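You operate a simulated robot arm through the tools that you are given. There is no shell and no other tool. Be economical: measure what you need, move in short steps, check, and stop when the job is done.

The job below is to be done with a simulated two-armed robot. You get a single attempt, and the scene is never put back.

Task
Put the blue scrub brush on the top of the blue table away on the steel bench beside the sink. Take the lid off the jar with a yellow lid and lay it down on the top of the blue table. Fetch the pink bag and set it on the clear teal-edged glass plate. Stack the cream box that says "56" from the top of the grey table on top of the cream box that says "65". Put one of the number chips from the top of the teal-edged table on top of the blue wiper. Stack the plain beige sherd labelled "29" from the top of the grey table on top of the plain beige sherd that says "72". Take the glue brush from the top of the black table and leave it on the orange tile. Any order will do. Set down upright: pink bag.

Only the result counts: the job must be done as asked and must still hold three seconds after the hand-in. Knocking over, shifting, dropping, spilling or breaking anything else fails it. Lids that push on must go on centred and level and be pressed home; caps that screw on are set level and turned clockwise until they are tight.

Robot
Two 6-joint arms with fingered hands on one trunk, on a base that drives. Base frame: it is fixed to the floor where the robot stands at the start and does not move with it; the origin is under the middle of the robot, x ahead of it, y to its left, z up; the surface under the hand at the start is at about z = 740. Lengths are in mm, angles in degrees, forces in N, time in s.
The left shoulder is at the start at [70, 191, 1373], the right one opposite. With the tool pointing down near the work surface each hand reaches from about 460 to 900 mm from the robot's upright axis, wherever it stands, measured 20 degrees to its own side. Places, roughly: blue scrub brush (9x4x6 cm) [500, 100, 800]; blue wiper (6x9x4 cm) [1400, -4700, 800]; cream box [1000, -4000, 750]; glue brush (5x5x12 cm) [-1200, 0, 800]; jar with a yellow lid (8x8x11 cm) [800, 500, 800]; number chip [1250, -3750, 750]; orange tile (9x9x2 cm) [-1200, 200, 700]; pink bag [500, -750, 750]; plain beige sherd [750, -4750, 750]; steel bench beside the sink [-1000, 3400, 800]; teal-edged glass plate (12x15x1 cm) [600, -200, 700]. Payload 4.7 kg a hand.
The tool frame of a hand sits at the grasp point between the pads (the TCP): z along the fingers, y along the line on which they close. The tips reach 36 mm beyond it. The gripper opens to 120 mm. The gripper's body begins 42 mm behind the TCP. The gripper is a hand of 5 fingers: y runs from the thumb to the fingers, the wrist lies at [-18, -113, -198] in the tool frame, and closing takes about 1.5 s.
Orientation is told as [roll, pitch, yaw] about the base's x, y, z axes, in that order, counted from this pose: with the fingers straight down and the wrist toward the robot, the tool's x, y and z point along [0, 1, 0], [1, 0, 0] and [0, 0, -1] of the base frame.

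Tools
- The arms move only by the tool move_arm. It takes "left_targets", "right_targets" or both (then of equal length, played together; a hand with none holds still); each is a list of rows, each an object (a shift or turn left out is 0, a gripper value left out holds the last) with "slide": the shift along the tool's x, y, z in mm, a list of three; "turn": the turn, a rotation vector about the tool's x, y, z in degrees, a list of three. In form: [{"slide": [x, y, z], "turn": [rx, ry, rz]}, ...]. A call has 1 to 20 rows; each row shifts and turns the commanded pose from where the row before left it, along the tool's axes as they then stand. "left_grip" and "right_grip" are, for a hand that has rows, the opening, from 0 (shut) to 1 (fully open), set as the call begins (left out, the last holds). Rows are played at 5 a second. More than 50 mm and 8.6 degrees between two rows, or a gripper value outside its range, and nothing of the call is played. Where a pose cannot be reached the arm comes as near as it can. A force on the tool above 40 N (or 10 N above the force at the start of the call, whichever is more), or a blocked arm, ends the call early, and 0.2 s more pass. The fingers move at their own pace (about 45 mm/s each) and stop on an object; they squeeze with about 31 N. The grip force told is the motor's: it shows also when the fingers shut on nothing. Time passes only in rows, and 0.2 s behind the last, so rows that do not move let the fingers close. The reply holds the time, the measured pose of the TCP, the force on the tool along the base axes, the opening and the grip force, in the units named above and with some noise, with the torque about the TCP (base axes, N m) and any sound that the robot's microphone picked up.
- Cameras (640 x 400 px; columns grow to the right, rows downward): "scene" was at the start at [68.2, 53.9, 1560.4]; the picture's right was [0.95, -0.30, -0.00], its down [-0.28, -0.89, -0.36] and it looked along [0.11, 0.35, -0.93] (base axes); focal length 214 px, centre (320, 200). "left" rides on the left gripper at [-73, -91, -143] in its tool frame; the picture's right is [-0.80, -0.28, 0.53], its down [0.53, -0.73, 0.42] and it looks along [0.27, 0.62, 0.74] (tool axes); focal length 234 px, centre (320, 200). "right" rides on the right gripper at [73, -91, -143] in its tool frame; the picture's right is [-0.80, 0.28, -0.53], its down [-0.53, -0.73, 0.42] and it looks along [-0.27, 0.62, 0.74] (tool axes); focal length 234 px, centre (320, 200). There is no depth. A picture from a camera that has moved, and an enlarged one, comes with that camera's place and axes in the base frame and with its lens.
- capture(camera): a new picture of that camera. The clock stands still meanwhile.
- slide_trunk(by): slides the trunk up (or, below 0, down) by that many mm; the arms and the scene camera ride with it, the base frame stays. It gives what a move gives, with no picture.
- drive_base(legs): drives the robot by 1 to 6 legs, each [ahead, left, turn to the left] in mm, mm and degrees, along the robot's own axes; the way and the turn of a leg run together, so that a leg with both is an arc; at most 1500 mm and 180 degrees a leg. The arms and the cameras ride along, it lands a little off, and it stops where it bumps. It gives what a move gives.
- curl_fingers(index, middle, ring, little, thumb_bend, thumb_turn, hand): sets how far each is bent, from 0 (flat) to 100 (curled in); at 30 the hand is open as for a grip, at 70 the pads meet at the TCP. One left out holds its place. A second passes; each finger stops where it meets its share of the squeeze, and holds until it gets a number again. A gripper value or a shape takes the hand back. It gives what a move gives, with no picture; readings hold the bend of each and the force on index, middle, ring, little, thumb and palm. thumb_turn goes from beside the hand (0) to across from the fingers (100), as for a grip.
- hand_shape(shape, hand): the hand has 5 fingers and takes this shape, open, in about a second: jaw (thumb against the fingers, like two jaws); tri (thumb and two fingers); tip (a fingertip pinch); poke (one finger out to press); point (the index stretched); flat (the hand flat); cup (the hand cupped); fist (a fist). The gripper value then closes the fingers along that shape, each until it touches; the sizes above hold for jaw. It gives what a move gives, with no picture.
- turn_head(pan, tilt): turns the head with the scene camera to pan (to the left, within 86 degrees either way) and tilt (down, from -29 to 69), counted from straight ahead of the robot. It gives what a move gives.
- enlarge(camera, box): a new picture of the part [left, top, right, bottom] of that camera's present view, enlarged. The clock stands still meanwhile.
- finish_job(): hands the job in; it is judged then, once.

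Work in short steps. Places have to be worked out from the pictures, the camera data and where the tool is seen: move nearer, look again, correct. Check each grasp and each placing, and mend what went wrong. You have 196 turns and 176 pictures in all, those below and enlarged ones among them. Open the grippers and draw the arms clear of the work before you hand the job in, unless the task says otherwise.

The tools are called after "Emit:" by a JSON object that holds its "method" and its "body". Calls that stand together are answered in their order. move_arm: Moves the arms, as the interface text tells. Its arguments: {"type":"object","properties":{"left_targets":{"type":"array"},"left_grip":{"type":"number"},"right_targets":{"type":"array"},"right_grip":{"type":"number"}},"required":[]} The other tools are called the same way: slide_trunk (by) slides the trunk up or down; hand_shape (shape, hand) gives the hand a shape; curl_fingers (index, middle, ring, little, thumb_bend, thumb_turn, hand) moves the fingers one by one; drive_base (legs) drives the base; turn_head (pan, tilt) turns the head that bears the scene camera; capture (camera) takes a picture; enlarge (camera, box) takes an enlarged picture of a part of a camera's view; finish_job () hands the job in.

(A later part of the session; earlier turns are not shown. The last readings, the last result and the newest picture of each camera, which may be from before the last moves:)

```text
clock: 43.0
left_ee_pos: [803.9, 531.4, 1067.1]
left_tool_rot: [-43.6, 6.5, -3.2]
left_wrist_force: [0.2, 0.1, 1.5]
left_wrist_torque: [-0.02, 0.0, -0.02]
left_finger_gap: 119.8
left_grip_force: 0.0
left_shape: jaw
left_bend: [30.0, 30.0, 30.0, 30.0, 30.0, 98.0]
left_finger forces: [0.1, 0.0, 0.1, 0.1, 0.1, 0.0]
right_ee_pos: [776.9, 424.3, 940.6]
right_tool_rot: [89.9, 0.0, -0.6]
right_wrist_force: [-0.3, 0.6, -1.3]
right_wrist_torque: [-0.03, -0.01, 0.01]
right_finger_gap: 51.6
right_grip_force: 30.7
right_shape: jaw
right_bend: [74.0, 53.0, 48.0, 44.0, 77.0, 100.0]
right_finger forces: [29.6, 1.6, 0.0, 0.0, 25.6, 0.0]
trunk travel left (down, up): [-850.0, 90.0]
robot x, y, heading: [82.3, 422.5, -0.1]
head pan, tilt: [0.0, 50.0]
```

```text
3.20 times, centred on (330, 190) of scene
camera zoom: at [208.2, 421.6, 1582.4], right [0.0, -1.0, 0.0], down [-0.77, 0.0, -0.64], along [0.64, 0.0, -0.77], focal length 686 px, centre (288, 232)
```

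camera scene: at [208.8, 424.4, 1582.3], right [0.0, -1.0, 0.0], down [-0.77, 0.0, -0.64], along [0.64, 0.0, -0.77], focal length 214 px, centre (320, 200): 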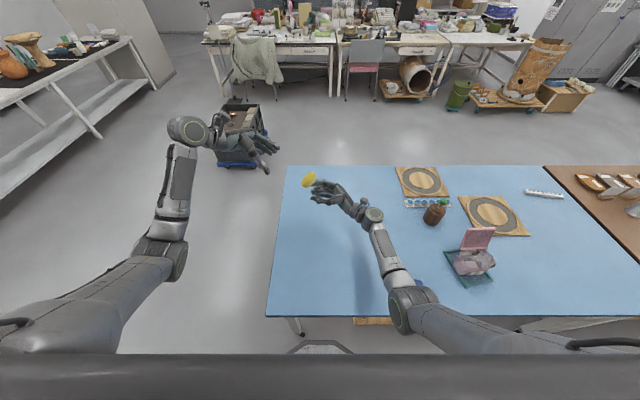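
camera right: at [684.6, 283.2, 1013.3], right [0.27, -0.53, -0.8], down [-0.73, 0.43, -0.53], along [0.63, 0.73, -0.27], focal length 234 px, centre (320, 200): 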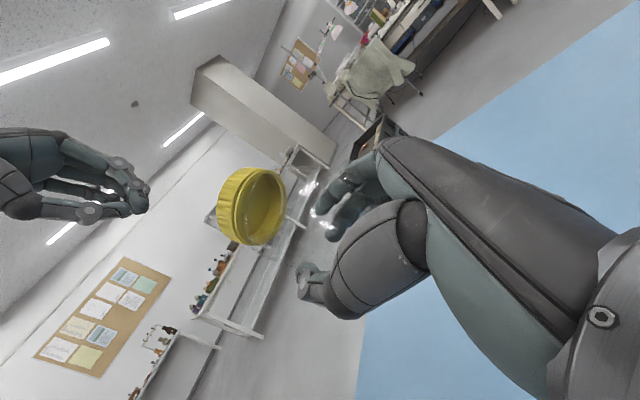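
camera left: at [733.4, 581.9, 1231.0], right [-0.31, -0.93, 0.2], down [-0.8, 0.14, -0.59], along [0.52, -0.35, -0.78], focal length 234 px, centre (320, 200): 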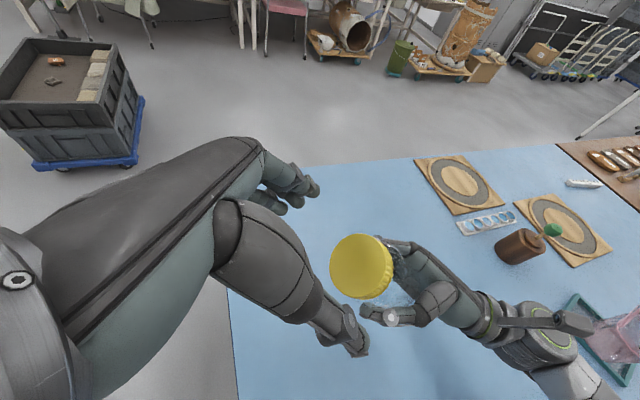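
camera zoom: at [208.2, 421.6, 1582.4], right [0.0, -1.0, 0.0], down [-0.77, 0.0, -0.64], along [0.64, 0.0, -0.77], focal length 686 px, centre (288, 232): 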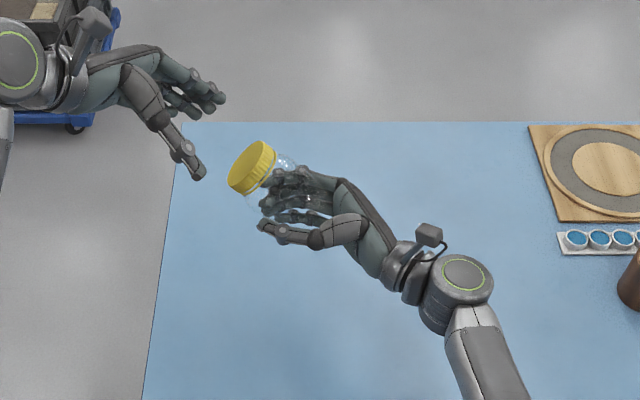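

Aligned within a few mm. I advance the final 66 mm.

Emit:
{"method": "move_arm", "body": {"left_targets": [{"slide": [-5, -4, 22]}, {"slide": [0, 0, 22]}, {"slide": [0, 0, 21]}]}}

Emit:
{"method": "capture", "body": {"camera": "left"}}

Emit:
{"method": "enlarge", "body": {"camera": "scene", "box": [250, 140, 390, 230]}}

```text
clock: 43.8
left_ee_pos: [792.8, 487.4, 1025.2]
left_tool_rot: [-43.6, 6.6, -3.2]
left_wrist_force: [0.4, 1.0, 0.0]
left_wrist_torque: [0.05, 0.01, 0.02]
left_finger_gap: 119.4
left_grip_force: 0.1
left_shape: jaw
left_bend: [30.0, 30.0, 30.0, 30.0, 30.0, 98.0]
left_finger forces: [0.1, 0.0, 0.0, 0.1, 0.0, 0.0]
right_ee_pos: [776.8, 424.7, 940.1]
right_tool_rot: [89.9, 0.0, -0.6]
right_wrist_force: [1.6, 0.7, -2.5]
right_wrist_torque: [-0.02, 0.02, -0.03]
right_finger_gap: 51.6
right_grip_force: 31.8
right_shape: jaw
right_bend: [74.0, 53.0, 48.0, 44.0, 77.0, 100.0]
right_finger forces: [29.6, 1.5, 0.1, 0.1, 25.5, 0.1]
trunk travel left (down, up): [-850.0, 90.0]
robot x, y, heading: [80.7, 425.0, -0.2]
head pan, tilt: [0.0, 50.0]
```

```text
111 pictures are left
camera left: at [722.8, 536.8, 1188.4], right [-0.31, -0.93, 0.2], down [-0.8, 0.14, -0.59], along [0.52, -0.35, -0.78], focal length 234 px, centre (320, 200)
```

left: 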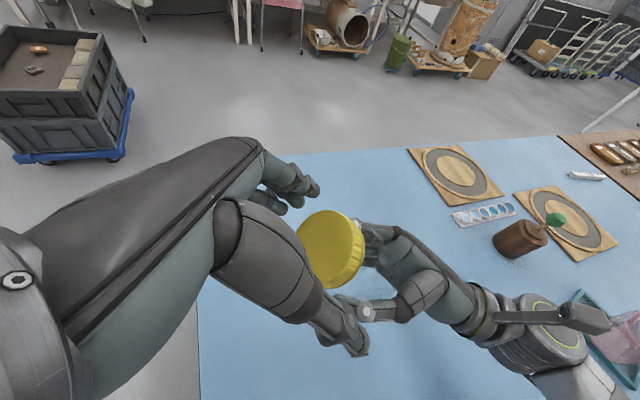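

```text
4.44 times, centred on (320, 185) of scene
camera zoom: at [208.9, 422.9, 1582.3], right [0.0, -1.0, 0.0], down [-0.77, 0.0, -0.64], along [0.64, 0.0, -0.77], focal length 953 px, centre (320, 267)
```

zoom: 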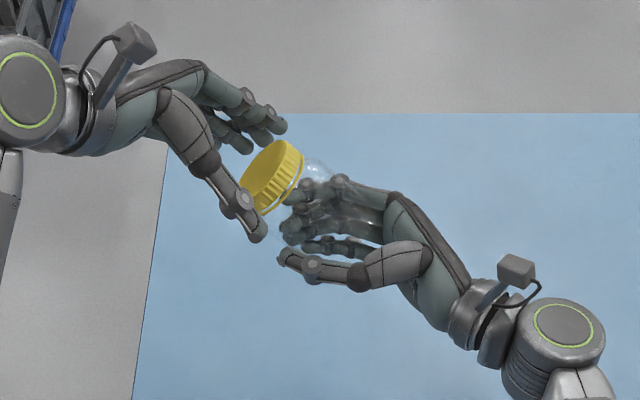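

The lid is between the left fingers; I close the left hand.

Emit:
{"method": "move_arm", "body": {"left_targets": [{}, {}, {}, {}, {}, {}, {}, {}], "left_grip": 0}}

Emit:
{"method": "enlarge", "body": {"camera": "scene", "box": [250, 140, 390, 230]}}

```text
clock: 45.6
left_ee_pos: [793.1, 485.2, 1025.7]
left_tool_rot: [-43.6, 6.6, -3.3]
left_wrist_force: [-2.3, -1.5, -0.9]
left_wrist_torque: [-0.02, 0.04, -0.07]
left_finger_gap: 58.6
left_grip_force: 31.5
left_shape: jaw
left_bend: [74.0, 42.0, 44.0, 42.0, 73.0, 100.0]
left_finger forces: [15.1, 9.2, 0.0, 0.0, 27.3, 0.0]
right_ee_pos: [777.5, 425.5, 940.8]
right_tool_rot: [89.9, 0.1, -0.6]
right_wrist_force: [3.0, 0.6, -1.9]
right_wrist_torque: [-0.07, 0.16, -0.09]
right_finger_gap: 51.3
right_grip_force: 31.1
right_shape: jaw
right_bend: [74.0, 53.0, 48.0, 44.0, 77.0, 100.0]
right_finger forces: [31.8, 1.7, 0.1, 0.0, 25.7, 0.1]
trunk travel left (down, up): [-850.0, 90.0]
robot x, y, heading: [82.5, 421.4, -0.1]
head pan, tilt: [0.0, 50.0]
```

```text
4.44 times, centred on (320, 185) of scene
camera zoom: at [208.7, 423.1, 1582.3], right [0.0, -1.0, 0.0], down [-0.77, 0.0, -0.64], along [0.64, 0.0, -0.77], focal length 953 px, centre (320, 267)
```

zoom: 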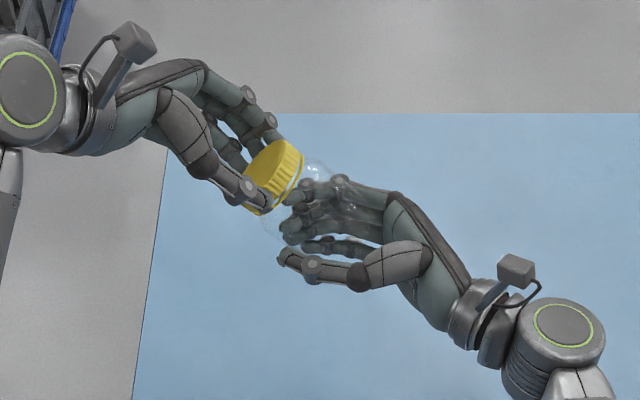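

Left grip is firm. I open the right hand and withdraw it along -y.

Emit:
{"method": "move_arm", "body": {"right_targets": [{}, {}, {}, {}, {}, {"slide": [0, 0, -30]}, {"slide": [0, 0, -40]}, {"slide": [-4, 0, -40]}], "right_grip": 1}}

Emit:
{"method": "enlarge", "body": {"camera": "scene", "box": [250, 140, 390, 230]}}

```text
clock: 47.4
left_ee_pos: [792.6, 484.3, 1025.1]
left_tool_rot: [-43.6, 6.6, -3.1]
left_wrist_force: [-1.0, -1.2, -1.9]
left_wrist_torque: [0.17, -0.02, -0.02]
left_finger_gap: 58.8
left_grip_force: 31.0
left_shape: jaw
left_bend: [74.0, 42.0, 44.0, 42.0, 73.0, 100.0]
left_finger forces: [16.5, 11.1, 0.0, 0.1, 27.5, 0.1]
right_ee_pos: [775.0, 312.9, 936.8]
right_tool_rot: [90.0, 0.2, -0.5]
right_wrist_force: [-0.8, -0.3, 0.4]
right_wrist_torque: [0.0, 0.01, 0.05]
right_finger_gap: 119.7
right_grip_force: 0.1
right_shape: jaw
right_bend: [30.0, 30.0, 30.0, 30.0, 30.0, 98.0]
right_finger forces: [0.0, 0.1, 0.0, 0.0, 0.1, 0.0]
trunk travel left (down, up): [-850.0, 90.0]
robot x, y, heading: [79.8, 421.6, -0.1]
head pan, tilt: [0.0, 50.0]
```

```text
4.44 times, centred on (320, 185) of scene
camera zoom: at [208.9, 421.5, 1582.3], right [0.0, -1.0, 0.0], down [-0.77, 0.0, -0.64], along [0.64, 0.0, -0.77], focal length 953 px, centre (320, 267)
```

zoom: 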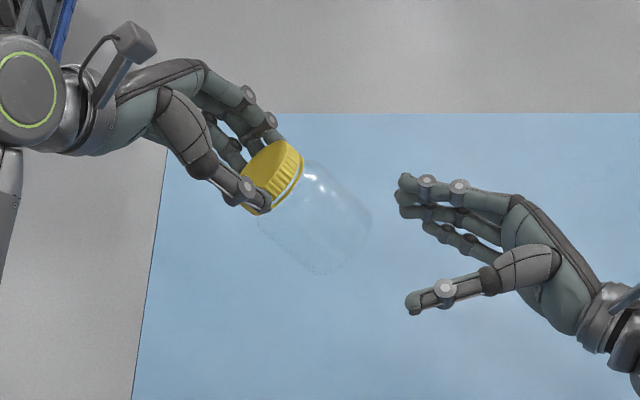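

Clear view now: jar intact and lid on. I'll meet at this tilt: left turns the jar clockwise 40° for stroke, right rolls to 46° so its fingers are square to the jar.

Emit:
{"method": "move_arm", "body": {"left_targets": [{"turn": [0, 0, 7]}, {"turn": [0, 0, 7]}, {"turn": [0, 0, 7]}, {"turn": [0, 0, 7]}, {"turn": [0, 0, 7]}, {"turn": [0, 0, 5]}], "right_targets": [{"slide": [18, 1, 0], "turn": [0, -7.3, 0]}, {"slide": [18, 1, 0], "turn": [0, -7.3, 0]}, {"slide": [18, 1, 0], "turn": [0, -7.3, 0]}, {"slide": [18, 1, 0], "turn": [0, -7.3, 0]}, {"slide": [18, 1, 0], "turn": [0, -7.3, 0]}, {"slide": [18, 1, 0], "turn": [0, -7.3, 0]}]}}

Emit:
{"method": "enlarge", "body": {"camera": "scene", "box": [250, 140, 390, 230]}}

Emit:
{"method": "capture", "body": {"camera": "right"}}

```text
clock: 48.8
left_ee_pos: [791.1, 486.3, 1025.1]
left_tool_rot: [-39.9, -20.8, -33.1]
left_wrist_force: [0.7, -0.5, -2.3]
left_wrist_torque: [0.11, -0.01, 0.02]
left_finger_gap: 58.9
left_grip_force: 31.3
left_shape: jaw
left_bend: [74.0, 42.0, 44.0, 42.0, 73.0, 100.0]
left_finger forces: [16.0, 10.6, 0.1, 0.0, 27.8, 0.0]
right_ee_pos: [781.4, 351.0, 1035.7]
right_tool_rot: [45.8, 0.1, -0.7]
right_wrist_force: [0.5, 0.8, -0.3]
right_wrist_torque: [0.04, -0.02, 0.0]
right_finger_gap: 119.7
right_grip_force: 0.1
right_shape: jaw
right_bend: [30.0, 30.0, 30.0, 30.0, 30.0, 98.0]
right_finger forces: [0.1, 0.0, 0.0, 0.0, 0.0, 0.0]
trunk travel left (down, up): [-850.0, 90.0]
robot x, y, heading: [78.8, 421.3, 0.1]
head pan, tilt: [0.0, 50.0]
```

```text
4.44 times, centred on (320, 185) of scene
camera zoom: at [209.0, 425.0, 1582.2], right [0.0, -1.0, 0.0], down [-0.77, 0.0, -0.64], along [0.64, 0.0, -0.77], focal length 953 px, centre (320, 267)
```

zoom: 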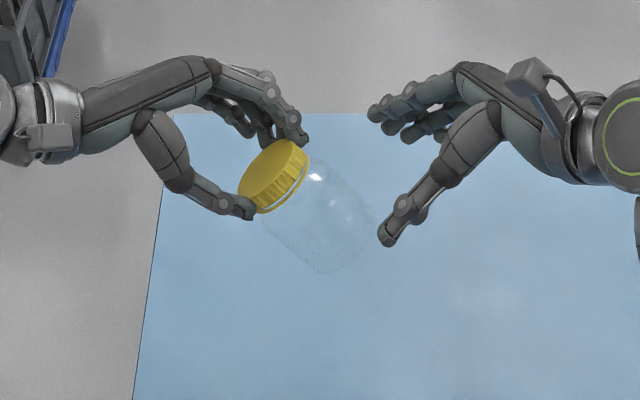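

```text
106 pictures are left
camera right: at [690.6, 298.4, 1188.6], right [0.27, -0.94, -0.21], down [-0.73, -0.06, -0.68], along [0.62, 0.34, -0.71], focal length 234 px, centre (320, 200)
```

right: 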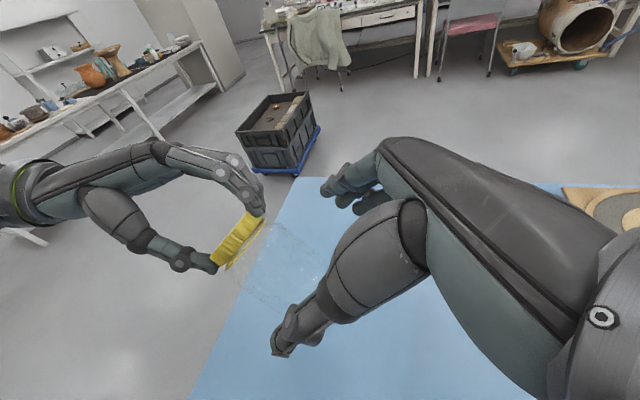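

The right hand is on line for the jar body at (784,428,961). I advance 106 mm.

Emit:
{"method": "move_arm", "body": {"right_targets": [{"slide": [0, 2, 36]}, {"slide": [0, 1, 36]}, {"slide": [0, 0, 34]}]}}

Emit:
{"method": "enlarge", "body": {"camera": "scene", "box": [250, 140, 390, 230]}}

Emit:
{"method": "capture", "body": {"camera": "right"}}

```text
clock: 49.6
left_ee_pos: [791.9, 484.0, 1024.3]
left_tool_rot: [-39.8, -20.7, -33.1]
left_wrist_force: [-0.5, -0.4, -2.2]
left_wrist_torque: [0.1, -0.01, -0.01]
left_finger_gap: 58.4
left_grip_force: 31.4
left_shape: jaw
left_bend: [74.0, 42.0, 44.0, 42.0, 73.0, 100.0]
left_finger forces: [16.1, 10.6, 0.1, 0.0, 27.8, 0.1]
right_ee_pos: [786.8, 425.0, 961.9]
right_tool_rot: [46.0, 0.1, -0.6]
right_wrist_force: [-0.8, 0.1, 0.3]
right_wrist_torque: [0.0, 0.0, -0.01]
right_finger_gap: 119.7
right_grip_force: 0.1
right_shape: jaw
right_bend: [30.0, 30.0, 30.0, 30.0, 30.0, 98.0]
right_finger forces: [0.1, 0.1, 0.0, 0.0, 0.0, 0.0]
trunk travel left (down, up): [-850.0, 90.0]
robot x, y, heading: [79.3, 424.7, -0.1]
head pan, tilt: [0.0, 50.0]
```

```text
4.44 times, centred on (320, 185) of scene
camera zoom: at [208.8, 423.4, 1582.3], right [0.0, -1.0, 0.0], down [-0.77, 0.0, -0.64], along [0.64, 0.0, -0.77], focal length 953 px, centre (320, 267)
```

zoom: 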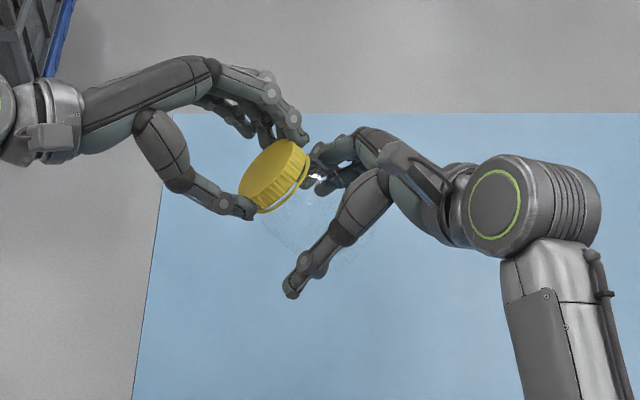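

```text
104 pictures are left
camera right: at [695.8, 374.3, 1114.7], right [0.27, -0.94, -0.21], down [-0.73, -0.06, -0.68], along [0.62, 0.34, -0.7], focal length 234 px, centre (320, 200)
```

right: 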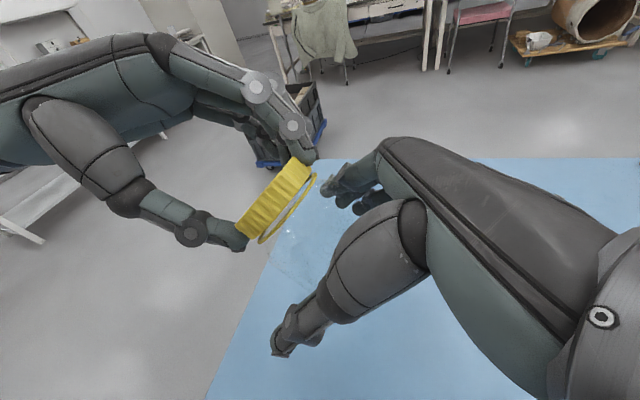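

I shift the right hand 8 mm further from the lid, then close it.

Emit:
{"method": "move_arm", "body": {"right_targets": [{"slide": [-8, -2, 0]}, {}]}}

Emit:
{"method": "move_arm", "body": {"right_targets": [{}, {}, {}, {}, {}, {}, {}], "right_grip": 0}}

Emit:
{"method": "enlarge", "body": {"camera": "scene", "box": [250, 140, 390, 230]}}

```text
clock: 50.2
left_ee_pos: [790.1, 485.0, 1025.5]
left_tool_rot: [-39.8, -20.7, -33.0]
left_wrist_force: [-0.2, -0.2, -1.7]
left_wrist_torque: [0.13, 0.0, -0.01]
left_finger_gap: 59.1
left_grip_force: 30.9
left_shape: jaw
left_bend: [74.0, 42.0, 44.0, 42.0, 73.0, 100.0]
left_finger forces: [16.0, 10.6, 0.0, 0.1, 27.8, 0.0]
right_ee_pos: [784.1, 421.1, 957.3]
right_tool_rot: [46.0, 0.0, -0.6]
right_wrist_force: [0.5, 0.6, 0.9]
right_wrist_torque: [-0.02, 0.0, 0.02]
right_finger_gap: 119.9
right_grip_force: 0.0
right_shape: jaw
right_bend: [30.0, 30.0, 30.0, 30.0, 30.0, 98.0]
right_finger forces: [0.1, 0.1, 0.0, 0.0, 0.0, 0.1]
trunk travel left (down, up): [-850.0, 90.0]
robot x, y, heading: [82.2, 422.7, -0.1]
head pan, tilt: [0.0, 50.0]
```

```text
clock: 51.8
left_ee_pos: [791.3, 484.2, 1025.5]
left_tool_rot: [-39.8, -20.7, -33.1]
left_wrist_force: [3.8, -0.6, -0.7]
left_wrist_torque: [-0.06, -0.13, 0.11]
left_finger_gap: 58.6
left_grip_force: 31.3
left_shape: jaw
left_bend: [74.0, 42.0, 44.0, 42.0, 73.0, 100.0]
left_finger forces: [17.8, 11.2, 0.0, 0.1, 26.7, 0.1]
right_ee_pos: [783.9, 420.8, 957.4]
right_tool_rot: [46.1, 0.1, -0.6]
right_wrist_force: [-3.5, 1.9, -0.5]
right_wrist_torque: [-0.03, -0.05, 0.06]
right_finger_gap: 56.2
right_grip_force: 31.2
right_shape: jaw
right_bend: [75.0, 49.0, 46.0, 46.0, 73.0, 100.0]
right_finger forces: [18.0, 7.0, 3.0, 0.1, 29.1, 0.0]
trunk travel left (down, up): [-850.0, 90.0]
robot x, y, heading: [77.8, 420.0, 0.0]
head pan, tilt: [0.0, 50.0]
```

```text
4.44 times, centred on (320, 185) of scene
camera zoom: at [208.8, 423.1, 1582.3], right [0.0, -1.0, 0.0], down [-0.77, 0.0, -0.64], along [0.64, 0.0, -0.77], focal length 953 px, centre (320, 267)
```

zoom: 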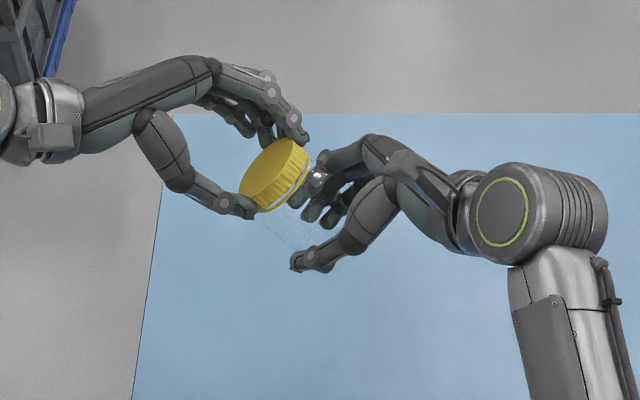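

Both grips hold. I turn counter-clockwise 18° and read.

Emit:
{"method": "move_arm", "body": {"left_targets": [{"turn": [0, 0, -6]}, {"turn": [0, 0, -6]}, {"turn": [0, 0, -6]}]}}

Emit:
{"method": "enlarge", "body": {"camera": "scene", "box": [250, 140, 390, 230]}}

```text
clock: 52.6
left_ee_pos: [792.3, 484.8, 1025.7]
left_tool_rot: [-43.3, -8.5, -19.1]
left_wrist_force: [1.6, -1.2, 1.3]
left_wrist_torque: [-0.14, -0.16, 0.11]
left_finger_gap: 58.4
left_grip_force: 31.2
left_shape: jaw
left_bend: [74.0, 42.0, 44.0, 42.0, 73.0, 100.0]
left_finger forces: [18.1, 10.5, 0.0, 0.0, 27.0, 0.0]
right_ee_pos: [784.8, 419.8, 957.6]
right_tool_rot: [46.0, 0.0, -0.6]
right_wrist_force: [-0.8, 1.9, -1.0]
right_wrist_torque: [-0.21, 0.09, -0.01]
right_finger_gap: 56.5
right_grip_force: 31.1
right_shape: jaw
right_bend: [75.0, 49.0, 46.0, 46.0, 73.0, 100.0]
right_finger forces: [20.0, 7.0, 3.0, 0.0, 28.9, 0.0]
trunk travel left (down, up): [-850.0, 90.0]
robot x, y, heading: [79.0, 422.6, -0.1]
head pan, tilt: [0.0, 50.0]
```

```text
4.44 times, centred on (320, 185) of scene
camera zoom: at [208.7, 422.8, 1582.3], right [0.0, -1.0, 0.0], down [-0.77, 0.0, -0.64], along [0.64, 0.0, -0.77], focal length 953 px, centre (320, 267)
```

zoom: 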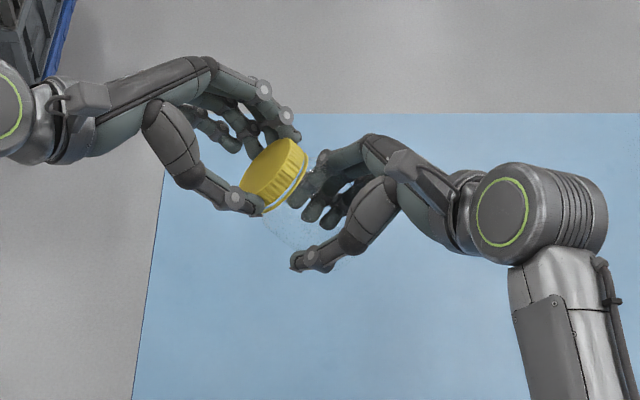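

Smooth, low forces. Another 32°.

Emit:
{"method": "move_arm", "body": {"left_targets": [{"turn": [0, 0, -8]}, {"turn": [0, 0, -8]}, {"turn": [0, 0, -8]}, {"turn": [0, 0, -8]}]}}

Emit:
{"method": "enlarge", "body": {"camera": "scene", "box": [250, 140, 390, 230]}}

```text
clock: 53.6
left_ee_pos: [792.4, 484.5, 1027.2]
left_tool_rot: [-42.4, 13.4, 4.4]
left_wrist_force: [0.5, -2.9, 5.3]
left_wrist_torque: [-0.18, -0.05, -0.02]
left_finger_gap: 58.9
left_grip_force: 30.8
left_shape: jaw
left_bend: [74.0, 42.0, 44.0, 42.0, 73.0, 100.0]
left_finger forces: [17.7, 9.0, 0.0, 0.0, 27.9, 0.0]
right_ee_pos: [784.9, 420.3, 957.2]
right_tool_rot: [46.0, 0.1, -0.5]
right_wrist_force: [0.1, 2.0, -5.6]
right_wrist_torque: [-0.32, 0.07, 0.06]
right_finger_gap: 56.5
right_grip_force: 30.8
right_shape: jaw
right_bend: [75.0, 49.0, 47.0, 46.0, 73.0, 100.0]
right_finger forces: [20.8, 7.2, 3.5, 0.0, 28.9, 0.1]
trunk travel left (down, up): [-850.0, 90.0]
robot x, y, heading: [79.0, 422.3, -0.0]
head pan, tilt: [0.0, 50.0]
```

```text
4.44 times, centred on (320, 185) of scene
camera zoom: at [208.7, 422.4, 1582.3], right [0.0, -1.0, 0.0], down [-0.77, 0.0, -0.64], along [0.64, 0.0, -0.77], focal length 953 px, centre (320, 267)
```

zoom: 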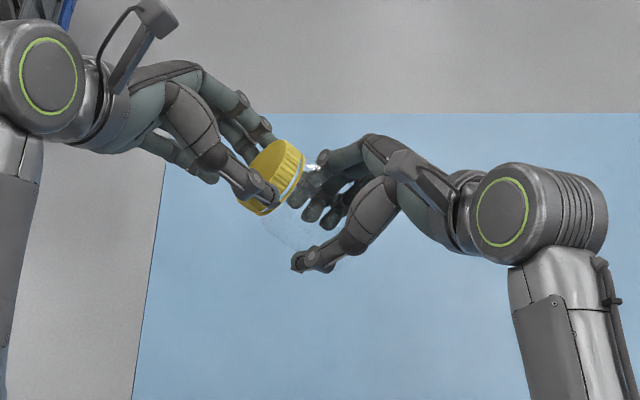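

I test a gentle 3 mm pull along the axis.

Emit:
{"method": "move_arm", "body": {"left_targets": [{"slide": [0, 0, -1.5]}, {"slide": [0, 0, -1.5]}, {}]}}

Emit:
{"method": "enlarge", "body": {"camera": "scene", "box": [280, 155, 350, 200]}}

```text
clock: 54.4
left_ee_pos: [791.1, 487.5, 1028.7]
left_tool_rot: [-42.3, 13.5, 4.1]
left_wrist_force: [2.6, -5.8, -1.0]
left_wrist_torque: [-0.1, -0.08, 0.08]
left_finger_gap: 58.4
left_grip_force: 31.3
left_shape: jaw
left_bend: [74.0, 42.0, 44.0, 42.0, 73.0, 100.0]
left_finger forces: [18.5, 9.7, 0.0, 0.0, 27.0, 0.0]
right_ee_pos: [785.8, 420.3, 958.7]
right_tool_rot: [46.1, 0.0, -0.7]
right_wrist_force: [-2.0, 5.5, -0.8]
right_wrist_torque: [-0.25, -0.04, 0.11]
right_finger_gap: 56.0
right_grip_force: 31.8
right_shape: jaw
right_bend: [75.0, 49.0, 47.0, 46.0, 73.0, 100.0]
right_finger forces: [19.2, 6.7, 3.9, 0.1, 29.4, 0.0]
trunk travel left (down, up): [-850.0, 90.0]
robot x, y, heading: [78.7, 425.2, -0.1]
head pan, tilt: [0.0, 50.0]
```

```text
8.89 times, centred on (315, 178) of scene
camera zoom: at [208.8, 423.2, 1582.3], right [0.0, -1.0, 0.0], down [-0.77, 0.0, -0.64], along [0.64, 0.0, -0.77], focal length 1906 px, centre (364, 400)
```

zoom: 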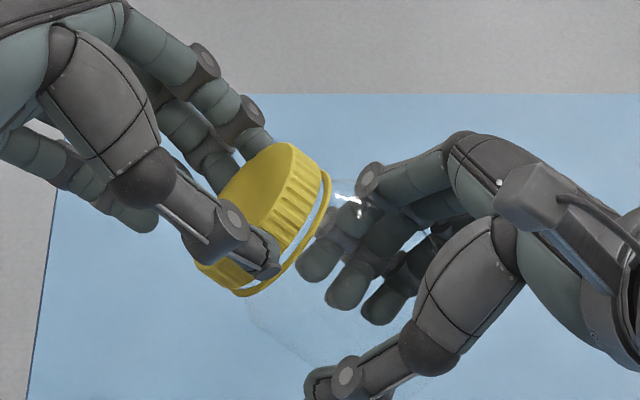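

It still resists (about 4 N). I continue counter-clockwise 24° more, checking.

Emit:
{"method": "move_arm", "body": {"left_targets": [{"turn": [0, 0, -8]}, {"turn": [0, 0, -8]}, {"turn": [0, 0, -8]}]}}

Emit:
{"method": "enlarge", "body": {"camera": "scene", "box": [280, 155, 350, 200]}}

```text
clock: 55.2
left_ee_pos: [792.3, 485.8, 1027.8]
left_tool_rot: [-35.0, 28.7, 24.2]
left_wrist_force: [2.6, -8.2, -0.4]
left_wrist_torque: [-0.3, 0.01, -0.07]
left_finger_gap: 58.8
left_grip_force: 30.4
left_shape: jaw
left_bend: [74.0, 42.0, 44.0, 42.0, 73.0, 100.0]
left_finger forces: [18.2, 8.9, 0.0, 0.0, 27.8, 0.0]
right_ee_pos: [784.6, 421.3, 956.9]
right_tool_rot: [46.2, 0.1, -0.5]
right_wrist_force: [-1.9, 8.2, -1.7]
right_wrist_torque: [-0.25, -0.19, 0.29]
right_finger_gap: 56.2
right_grip_force: 31.1
right_shape: jaw
right_bend: [75.0, 49.0, 46.0, 46.0, 73.0, 100.0]
right_finger forces: [19.5, 7.2, 4.5, 0.0, 30.5, 0.0]
trunk travel left (down, up): [-850.0, 90.0]
robot x, y, heading: [78.0, 422.7, -0.2]
head pan, tilt: [0.0, 50.0]
```

```text
8.89 times, centred on (315, 178) of scene
camera zoom: at [209.0, 422.6, 1582.3], right [0.0, -1.0, 0.0], down [-0.77, 0.0, -0.64], along [0.64, 0.0, -0.77], focal length 1906 px, centre (364, 400)
```

zoom: 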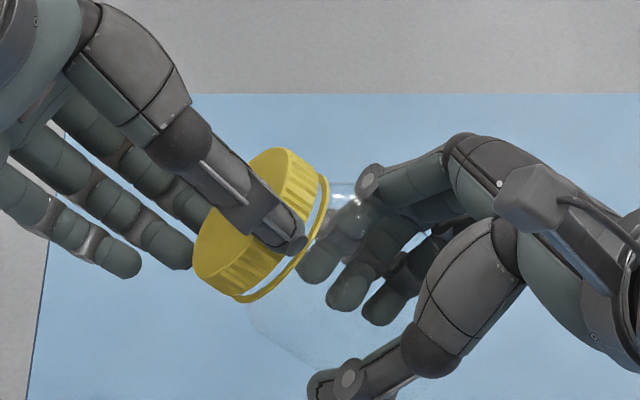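

The gap between lid and ring is widening: it is unscrewing. I release the lid, turn the left hand back clockwise 72°, and regrip.

Emit:
{"method": "move_arm", "body": {"left_targets": [{}, {}, {}, {}, {}, {}, {"turn": [0, 0, 8]}, {"turn": [0, 0, 8]}, {"turn": [0, 0, 8]}, {"turn": [0, 0, 8]}, {"turn": [0, 0, 8]}, {"turn": [0, 0, 8]}, {"turn": [0, 0, 8]}, {"turn": [0, 0, 8]}, {"turn": [0, 0, 8]}], "left_grip": 1}}

Emit:
{"method": "enlarge", "body": {"camera": "scene", "box": [250, 140, 390, 230]}}

Emit:
{"method": "capture", "body": {"camera": "left"}}

```text
clock: 58.4
left_ee_pos: [791.8, 487.4, 1026.4]
left_tool_rot: [-40.3, -19.5, -31.5]
left_wrist_force: [-0.5, 0.0, 0.4]
left_wrist_torque: [0.0, -0.01, -0.01]
left_finger_gap: 119.5
left_grip_force: 0.0
left_shape: jaw
left_bend: [30.0, 30.0, 30.0, 30.0, 30.0, 98.0]
left_finger forces: [0.0, 0.1, 0.0, 0.1, 0.1, 0.0]
right_ee_pos: [785.3, 421.3, 957.6]
right_tool_rot: [45.9, 0.1, -0.7]
right_wrist_force: [0.1, 0.1, -2.0]
right_wrist_torque: [0.0, -0.01, 0.01]
right_finger_gap: 56.2
right_grip_force: 30.7
right_shape: jaw
right_bend: [75.0, 49.0, 46.0, 46.0, 73.0, 100.0]
right_finger forces: [19.0, 7.9, 4.3, 0.1, 27.9, 0.0]
trunk travel left (down, up): [-850.0, 90.0]
robot x, y, heading: [79.4, 421.5, -0.0]
head pan, tilt: [0.0, 50.0]
```

```text
4.44 times, centred on (320, 185) of scene
camera zoom: at [209.2, 423.3, 1582.3], right [0.0, -1.0, 0.0], down [-0.77, 0.0, -0.64], along [0.64, 0.0, -0.77], focal length 953 px, centre (320, 267)
```

zoom: 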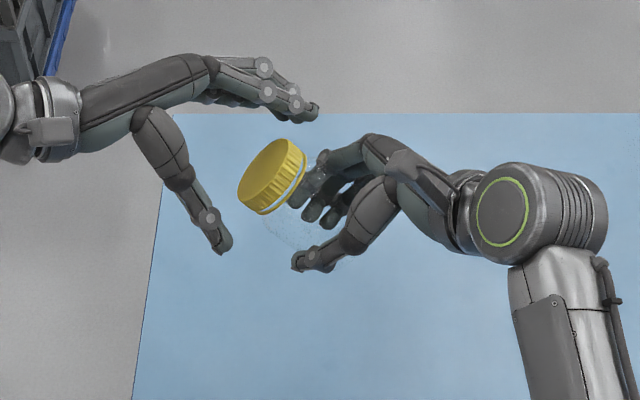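

```text
97 pictures are left
camera left: at [694.2, 591.2, 1143.4], right [-0.76, -0.65, 0.02], down [-0.33, 0.36, -0.87], along [0.56, -0.67, -0.49], focal length 234 px, centre (320, 200)
```

left: 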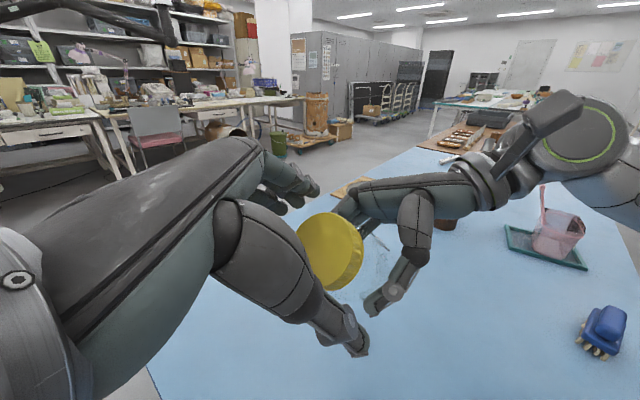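

Lid stays on the held jar. I regrip and turn another 72° in one go.

Emit:
{"method": "move_arm", "body": {"left_targets": [{}, {}, {}, {}, {}, {}, {}, {"turn": [0, 0, -8]}, {"turn": [0, 0, -8]}, {"turn": [0, 0, -8]}, {"turn": [0, 0, -8]}, {"turn": [0, 0, -8]}, {"turn": [0, 0, -8]}, {"turn": [0, 0, -8]}, {"turn": [0, 0, -8]}, {"turn": [0, 0, -8]}], "left_grip": 0}}

Emit:
{"method": "enlarge", "body": {"camera": "scene", "box": [280, 155, 350, 200]}}

```text
clock: 61.8
left_ee_pos: [791.5, 485.8, 1027.4]
left_tool_rot: [-35.1, 28.7, 24.4]
left_wrist_force: [-0.1, -6.2, 5.6]
left_wrist_torque: [-0.5, 0.15, -0.18]
left_finger_gap: 58.7
left_grip_force: 31.5
left_shape: jaw
left_bend: [74.0, 42.0, 44.0, 42.0, 74.0, 100.0]
left_finger forces: [16.7, 8.8, 0.0, 0.0, 29.2, 0.0]
right_ee_pos: [784.1, 420.4, 956.8]
right_tool_rot: [46.2, 0.1, -0.6]
right_wrist_force: [-0.9, 6.0, -6.9]
right_wrist_torque: [-0.27, -0.1, 0.32]
right_finger_gap: 56.2
right_grip_force: 31.4
right_shape: jaw
right_bend: [75.0, 49.0, 46.0, 46.0, 73.0, 100.0]
right_finger forces: [20.4, 8.1, 3.5, 0.1, 30.4, 0.0]
trunk travel left (down, up): [-850.0, 90.0]
robot x, y, heading: [80.2, 425.0, -0.3]
head pan, tilt: [0.0, 50.0]
```

```text
8.89 times, centred on (315, 178) of scene
camera zoom: at [209.0, 422.5, 1582.3], right [0.0, -1.0, 0.0], down [-0.77, 0.0, -0.64], along [0.64, 0.0, -0.77], focal length 1906 px, centre (364, 400)
```

zoom: 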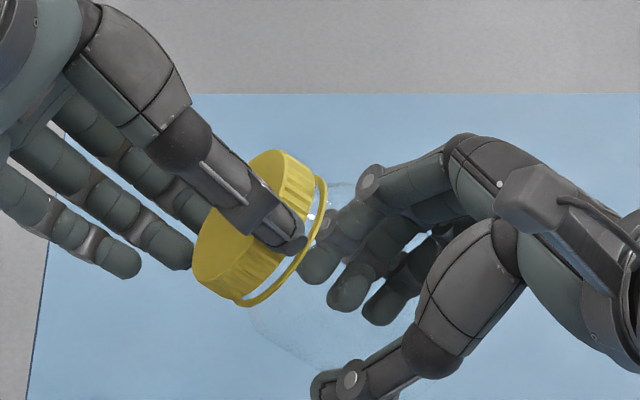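

I test a pull of 8 mm along the axis; the call will stop if force builds.

Emit:
{"method": "move_arm", "body": {"left_targets": [{"slide": [0, 0, -2]}, {"slide": [0, 0, -2]}, {"slide": [0, 0, -2]}, {"slide": [0, 0, -2]}]}}

Emit:
{"method": "enlarge", "body": {"camera": "scene", "box": [280, 155, 350, 200]}}

```text
clock: 62.8
left_ee_pos: [793.6, 490.9, 1032.2]
left_tool_rot: [-35.0, 28.7, 24.2]
left_wrist_force: [0.6, -15.5, -9.0]
left_wrist_torque: [-0.46, 0.2, -0.28]
left_finger_gap: 58.9
left_grip_force: 31.1
left_shape: jaw
left_bend: [74.0, 42.0, 44.0, 42.0, 74.0, 100.0]
left_finger forces: [17.7, 8.9, 0.0, 0.0, 26.7, 0.0]
right_ee_pos: [784.5, 422.1, 959.3]
right_tool_rot: [46.1, -0.1, -0.5]
right_wrist_force: [0.3, 15.3, 6.6]
right_wrist_torque: [-0.01, -0.3, 0.4]
right_finger_gap: 56.1
right_grip_force: 31.2
right_shape: jaw
right_bend: [75.0, 49.0, 46.0, 46.0, 73.0, 100.0]
right_finger forces: [18.2, 6.9, 3.1, 0.1, 27.7, 0.0]
trunk travel left (down, up): [-850.0, 90.0]
robot x, y, heading: [78.2, 422.0, -0.1]
head pan, tilt: [0.0, 50.0]
```

```text
8.89 times, centred on (315, 178) of scene
camera zoom: at [208.8, 423.0, 1582.3], right [0.0, -1.0, 0.0], down [-0.77, 0.0, -0.64], along [0.64, 0.0, -0.77], focal length 1906 px, centre (364, 400)
```

zoom: 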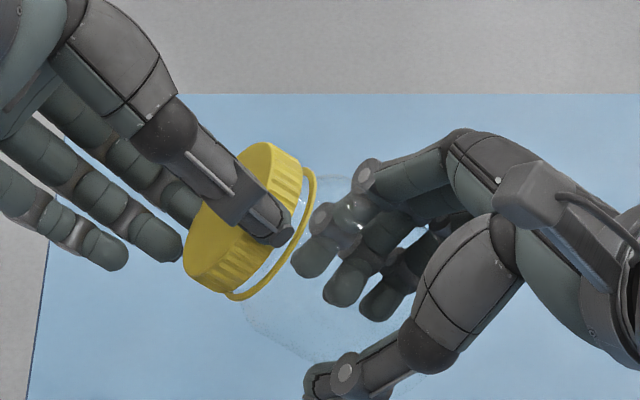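

Still engaged (about 18 N pull). I ease off, then do another release–return–regrip stroke.

Emit:
{"method": "move_arm", "body": {"left_targets": [{"slide": [0, 0, 3]}, {"slide": [0, 0, 3]}, {}]}}

Emit:
{"method": "move_arm", "body": {"left_targets": [{}, {}, {}, {}, {}, {}, {"turn": [0, 0, 8]}, {"turn": [0, 0, 8]}, {"turn": [0, 0, 8]}, {"turn": [0, 0, 8]}, {"turn": [0, 0, 8]}, {"turn": [0, 0, 8]}, {"turn": [0, 0, 8]}, {"turn": [0, 0, 8]}, {"turn": [0, 0, 8]}], "left_grip": 1}}

Emit:
{"method": "enlarge", "body": {"camera": "scene", "box": [250, 140, 390, 230]}}

```text
clock: 63.6
left_ee_pos: [792.6, 487.4, 1027.8]
left_tool_rot: [-35.1, 28.5, 24.2]
left_wrist_force: [0.3, -8.6, -4.6]
left_wrist_torque: [-0.34, 0.17, -0.2]
left_finger_gap: 58.6
left_grip_force: 31.5
left_shape: jaw
left_bend: [74.0, 42.0, 44.0, 42.0, 74.0, 100.0]
left_finger forces: [17.1, 9.7, 0.0, 0.1, 27.0, 0.0]
right_ee_pos: [783.8, 420.6, 958.0]
right_tool_rot: [46.0, 0.2, -0.5]
right_wrist_force: [-0.7, 8.3, 2.5]
right_wrist_torque: [0.03, -0.23, 0.26]
right_finger_gap: 55.9
right_grip_force: 30.2
right_shape: jaw
right_bend: [75.0, 49.0, 46.0, 46.0, 73.0, 100.0]
right_finger forces: [18.2, 7.7, 4.2, 0.0, 27.7, 0.0]
trunk travel left (down, up): [-850.0, 90.0]
robot x, y, heading: [79.1, 421.9, -0.2]
head pan, tilt: [0.0, 50.0]
```

```text
clock: 66.8
left_ee_pos: [792.7, 489.3, 1028.5]
left_tool_rot: [-40.2, -19.4, -31.5]
left_wrist_force: [-1.1, 0.3, 0.4]
left_wrist_torque: [0.0, -0.01, -0.03]
left_finger_gap: 119.7
left_grip_force: 0.0
left_shape: jaw
left_bend: [30.0, 30.0, 30.0, 30.0, 30.0, 98.0]
left_finger forces: [0.0, 0.1, 0.0, 0.1, 0.0, 0.0]
right_ee_pos: [784.5, 420.1, 957.2]
right_tool_rot: [46.0, 0.2, -0.7]
right_wrist_force: [-0.1, -0.3, -2.0]
right_wrist_torque: [0.01, -0.02, 0.01]
right_finger_gap: 56.1
right_grip_force: 31.1
right_shape: jaw
right_bend: [75.0, 49.0, 48.0, 46.0, 73.0, 100.0]
right_finger forces: [18.9, 7.4, 5.0, 0.1, 27.3, 0.1]
trunk travel left (down, up): [-850.0, 90.0]
robot x, y, heading: [77.4, 424.2, 0.2]
head pan, tilt: [0.0, 50.0]
```

```text
4.44 times, centred on (320, 185) of scene
camera zoom: at [209.2, 423.3, 1582.3], right [0.0, -1.0, 0.0], down [-0.77, 0.0, -0.64], along [0.64, 0.0, -0.77], focal length 953 px, centre (320, 267)
```

zoom: 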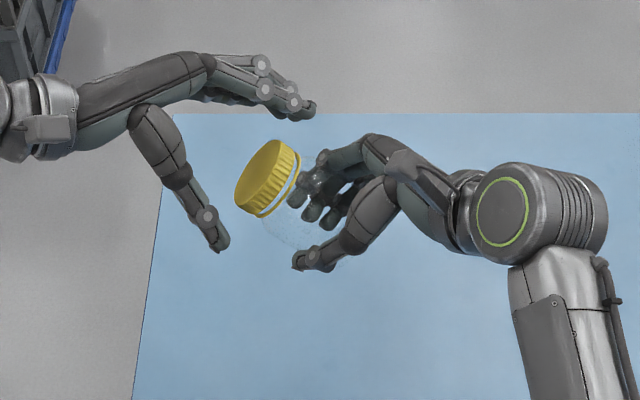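

I regrip and turn again by 72°, with slight outward motion.

Emit:
{"method": "move_arm", "body": {"left_targets": [{}, {}, {}, {}, {}, {}, {}, {"turn": [0, 0, -8]}, {"turn": [0, 0, -8], "slide": [0, 0, -0.4]}, {"turn": [0, 0, -8], "slide": [0, 0, -0.4]}, {"turn": [0, 0, -8], "slide": [0, 0, -0.4]}, {"turn": [0, 0, -8], "slide": [0, 0, -0.4]}, {"turn": [0, 0, -8], "slide": [0, 0, -0.4]}, {"turn": [0, 0, -8], "slide": [0, 0, -0.4]}, {"turn": [0, 0, -8], "slide": [0, 0, -0.4]}, {"turn": [0, 0, -8], "slide": [0, 0, -0.4]}], "left_grip": 0}}

Emit:
{"method": "enlarge", "body": {"camera": "scene", "box": [280, 155, 350, 200]}}

```text
clock: 70.2
left_ee_pos: [791.6, 489.9, 1030.0]
left_tool_rot: [-34.9, 28.5, 24.5]
left_wrist_force: [6.5, -2.2, 1.2]
left_wrist_torque: [-0.06, -0.3, 0.03]
left_finger_gap: 56.6
left_grip_force: 31.6
left_shape: jaw
left_bend: [74.0, 44.0, 48.0, 45.0, 72.0, 100.0]
left_finger forces: [18.1, 10.3, 2.6, 0.0, 26.3, 0.0]
right_ee_pos: [784.6, 419.9, 958.1]
right_tool_rot: [46.1, 0.0, -0.6]
right_wrist_force: [-7.6, 2.1, -4.1]
right_wrist_torque: [-0.19, -0.2, 0.49]
right_finger_gap: 55.4
right_grip_force: 30.5
right_shape: jaw
right_bend: [75.0, 49.0, 47.0, 46.0, 73.0, 100.0]
right_finger forces: [17.1, 7.0, 4.2, 0.0, 32.2, 0.1]
trunk travel left (down, up): [-850.0, 90.0]
robot x, y, heading: [78.0, 422.7, -0.1]
head pan, tilt: [0.0, 50.0]
```

```text
8.89 times, centred on (315, 178) of scene
camera zoom: at [209.0, 422.6, 1582.3], right [0.0, -1.0, 0.0], down [-0.77, 0.0, -0.64], along [0.64, 0.0, -0.77], focal length 1906 px, centre (364, 400)
```

zoom: 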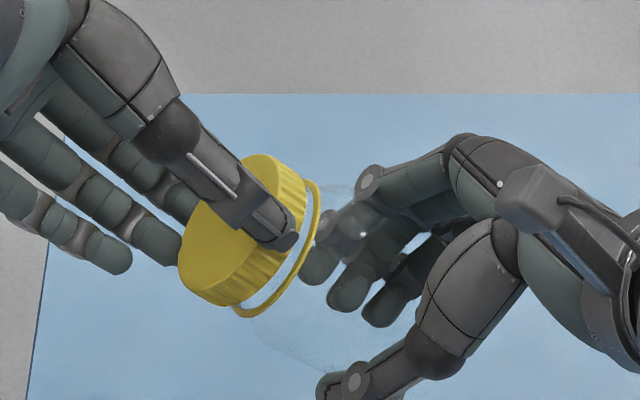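

The gap is much wider now and the lid looks loose. I pull along the axis in steps.

Emit:
{"method": "move_arm", "body": {"left_targets": [{"slide": [0, 0, -3]}, {"slide": [0, 0, -3]}, {"slide": [0, 0, -4]}, {"slide": [0, 0, -5]}]}}

Emit:
{"method": "enlarge", "body": {"camera": "scene", "box": [270, 145, 350, 200]}}

```text
clock: 71.2
left_ee_pos: [794.6, 501.9, 1041.8]
left_tool_rot: [-35.0, 28.6, 24.2]
left_wrist_force: [-0.1, 0.3, -0.7]
left_wrist_torque: [0.0, 0.0, -0.04]
left_finger_gap: 56.5
left_grip_force: 30.9
left_shape: jaw
left_bend: [74.0, 44.0, 48.0, 45.0, 72.0, 100.0]
left_finger forces: [15.6, 9.0, 2.7, 0.0, 27.0, 0.0]
right_ee_pos: [785.5, 421.0, 957.3]
right_tool_rot: [46.0, 0.0, -0.6]
right_wrist_force: [0.8, -0.4, -2.7]
right_wrist_torque: [0.01, -0.01, -0.05]
right_finger_gap: 56.0
right_grip_force: 30.7
right_shape: jaw
right_bend: [75.0, 49.0, 48.0, 46.0, 73.0, 100.0]
right_finger forces: [19.7, 7.1, 4.6, 0.0, 27.3, 0.0]
trunk travel left (down, up): [-850.0, 90.0]
robot x, y, heading: [79.9, 423.9, -0.2]
head pan, tilt: [0.0, 50.0]
```

```text
7.27 times, centred on (310, 172) of scene
camera zoom: at [208.8, 423.3, 1582.3], right [0.0, -1.0, 0.0], down [-0.77, 0.0, -0.64], along [0.64, 0.0, -0.77], focal length 1560 px, centre (393, 400)
```

zoom: 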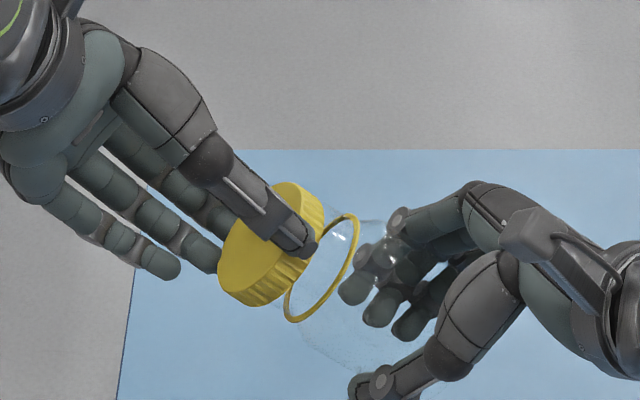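

The lid is off and free of forces. I draw the left hand away with the lid.

Emit:
{"method": "move_arm", "body": {"left_targets": [{"slide": [0, 0, -20]}, {"slide": [0, 0, -40]}, {"slide": [0, 0, -40]}, {"slide": [0, 0, -40]}]}}

Emit:
{"method": "capture", "body": {"camera": "scene"}}

```text
clock: 72.2
left_ee_pos: [809.2, 597.1, 1144.3]
left_tool_rot: [-35.1, 28.6, 24.1]
left_wrist_force: [0.5, 0.1, 0.9]
left_wrist_torque: [-0.02, -0.04, 0.0]
left_finger_gap: 56.3
left_grip_force: 30.5
left_shape: jaw
left_bend: [74.0, 44.0, 48.0, 45.0, 72.0, 100.0]
left_finger forces: [15.4, 9.1, 2.8, 0.0, 26.6, 0.0]
right_ee_pos: [784.4, 421.6, 957.3]
right_tool_rot: [46.0, -0.1, -0.6]
right_wrist_force: [-0.7, -0.3, -1.5]
right_wrist_torque: [0.0, -0.01, -0.01]
right_finger_gap: 55.8
right_grip_force: 31.1
right_shape: jaw
right_bend: [75.0, 49.0, 48.0, 46.0, 73.0, 100.0]
right_finger forces: [19.6, 7.0, 4.6, 0.1, 27.2, 0.0]
trunk travel left (down, up): [-850.0, 90.0]
robot x, y, heading: [81.3, 421.4, -0.2]
head pan, tilt: [0.0, 50.0]
```

```text
91 pictures are left
camera scene: at [208.4, 424.3, 1582.3], right [0.0, -1.0, 0.0], down [-0.77, 0.0, -0.64], along [0.64, 0.0, -0.77], focal length 214 px, centre (320, 200)
```

scene: 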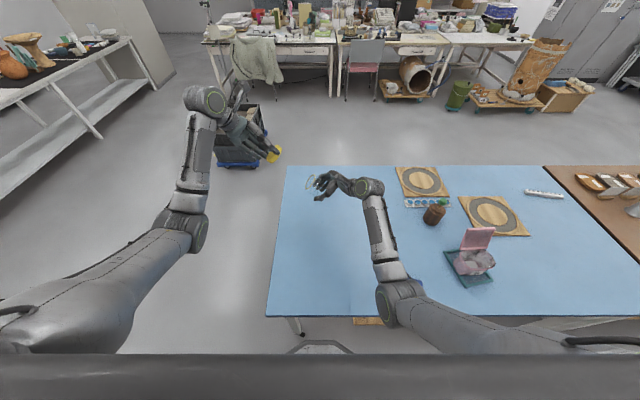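

I roll the right hand to 90° so the jar stands upright, and level the left hand with the lid.

Emit:
{"method": "move_arm", "body": {"left_targets": [{"turn": [0, 0, 8]}, {"turn": [0, 0, 8]}, {"turn": [0, 0, 8]}, {"turn": [0, 0, 8]}, {"turn": [-1, 7.3, 0]}, {"turn": [-1, 7.3, 0]}, {"turn": [-1, 7.3, 0]}, {"turn": [-1, 7.3, 0]}, {"turn": [-1, 7.3, 0]}, {"turn": [-1, 7.1, 0]}], "right_targets": [{"turn": [0, 7.3, 0]}, {"turn": [0, 7.3, 0]}, {"turn": [0, 7.3, 0]}, {"turn": [0, 7.3, 0]}, {"turn": [0, 7.3, 0]}, {"turn": [0, 7.3, 0]}, {}, {}, {}, {}]}}

Emit:
{"method": "enlarge", "body": {"camera": "scene", "box": [200, 120, 400, 245]}}

Emit:
{"method": "capture", "body": {"camera": "left"}}

```text
clock: 74.4
left_ee_pos: [810.5, 594.7, 1143.3]
left_tool_rot: [0.6, 2.5, 0.4]
left_wrist_force: [-0.3, -0.2, -0.9]
left_wrist_torque: [-0.02, 0.0, -0.01]
left_finger_gap: 56.3
left_grip_force: 31.5
left_shape: jaw
left_bend: [74.0, 44.0, 48.0, 45.0, 72.0, 100.0]
left_finger forces: [14.9, 9.0, 3.0, 0.0, 25.7, 0.0]
right_ee_pos: [783.5, 419.9, 957.8]
right_tool_rot: [89.9, -0.2, -0.7]
right_wrist_force: [0.2, -0.2, -2.2]
right_wrist_torque: [0.0, -0.02, 0.04]
right_finger_gap: 56.0
right_grip_force: 30.8
right_shape: jaw
right_bend: [75.0, 49.0, 48.0, 46.0, 73.0, 100.0]
right_finger forces: [19.3, 7.0, 4.6, 0.0, 26.8, 0.0]
trunk travel left (down, up): [-850.0, 90.0]
robot x, y, heading: [80.9, 421.0, 0.0]
head pan, tilt: [0.0, 50.0]
```

```text
3.20 times, centred on (300, 182) of scene
camera zoom: at [208.6, 421.6, 1582.3], right [0.0, -1.0, 0.0], down [-0.77, 0.0, -0.64], along [0.64, 0.0, -0.77], focal length 686 px, centre (384, 256)
```

zoom: 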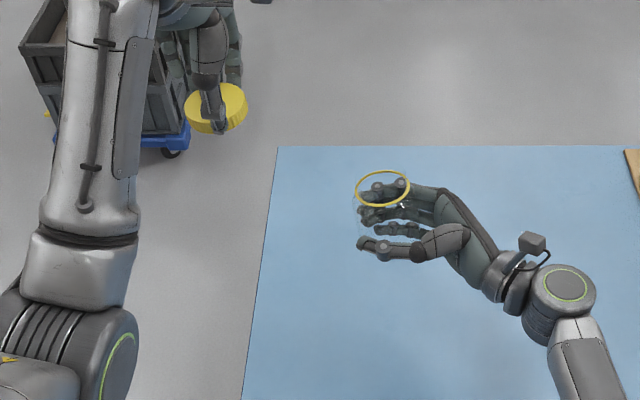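

```text
89 pictures are left
camera left: at [727.4, 521.5, 1289.7], right [-0.3, -0.8, -0.52], down [-0.75, 0.53, -0.39], along [0.59, 0.28, -0.76], focal length 234 px, centre (320, 200)
```

left: 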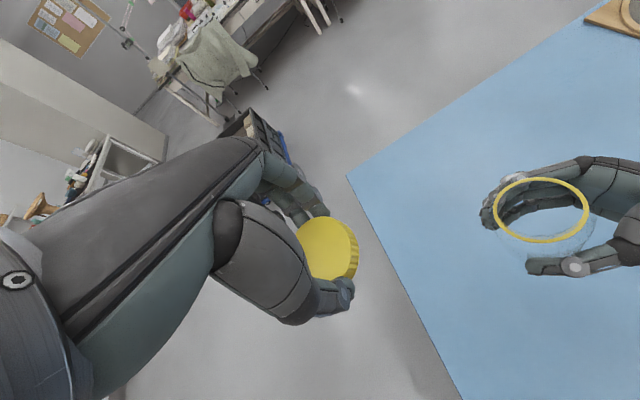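

Jar upright in the right hand. I lay the lid down first: left hand goes toward (650,520) over clear table.

Emit:
{"method": "move_arm", "body": {"left_targets": [{"slide": [-9, -20, 36]}, {"slide": [-9, -20, 36]}, {"slide": [-9, -20, 36]}, {"slide": [-9, -20, 36]}, {"slide": [-9, -20, 36]}, {"slide": [-9, -20, 36]}, {"slide": [-9, -20, 36]}, {"slide": [-9, -20, 36], "turn": [-2.4, 0, 0]}]}}

Emit:
{"method": "enlarge", "body": {"camera": "scene", "box": [200, 150, 400, 275]}}

```text
clock: 76.0
left_ee_pos: [677.3, 622.7, 897.7]
left_tool_rot: [9.3, 0.9, 2.3]
left_wrist_force: [0.3, -0.6, -0.6]
left_wrist_torque: [0.0, 0.0, 0.02]
left_finger_gap: 48.9
left_grip_force: 30.6
left_shape: jaw
left_bend: [75.0, 46.0, 48.0, 45.0, 74.0, 100.0]
left_finger forces: [11.6, 7.2, 4.5, 0.0, 22.0, 0.0]
right_ee_pos: [782.3, 420.1, 958.8]
right_tool_rot: [89.8, 0.1, -0.6]
right_wrist_force: [-0.3, -0.4, -1.1]
right_wrist_torque: [-0.04, 0.01, 0.02]
right_finger_gap: 55.7
right_grip_force: 30.8
right_shape: jaw
right_bend: [75.0, 49.0, 48.0, 46.0, 73.0, 100.0]
right_finger forces: [19.4, 7.1, 4.6, 0.0, 26.7, 0.1]
trunk travel left (down, up): [-850.0, 90.0]
robot x, y, heading: [76.6, 424.7, -0.1]
head pan, tilt: [0.0, 50.0]
stopped in row 8 (left hand): the arm was blocked; the commanded pose is now the measured one
```

```text
3.20 times, centred on (300, 212) of scene
camera zoom: at [206.9, 422.5, 1582.6], right [0.0, -1.0, 0.0], down [-0.77, 0.0, -0.64], along [0.64, 0.0, -0.77], focal length 686 px, centre (384, 160)
```

zoom: 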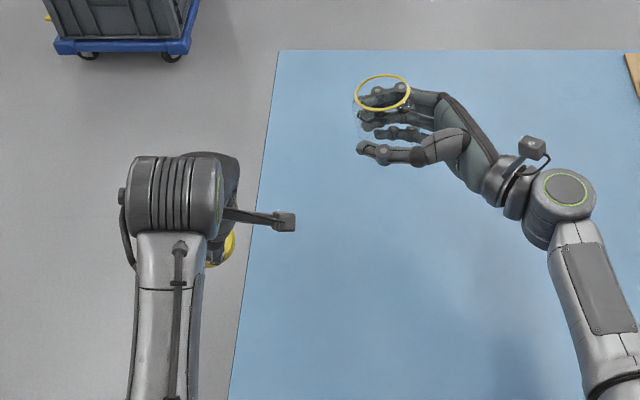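

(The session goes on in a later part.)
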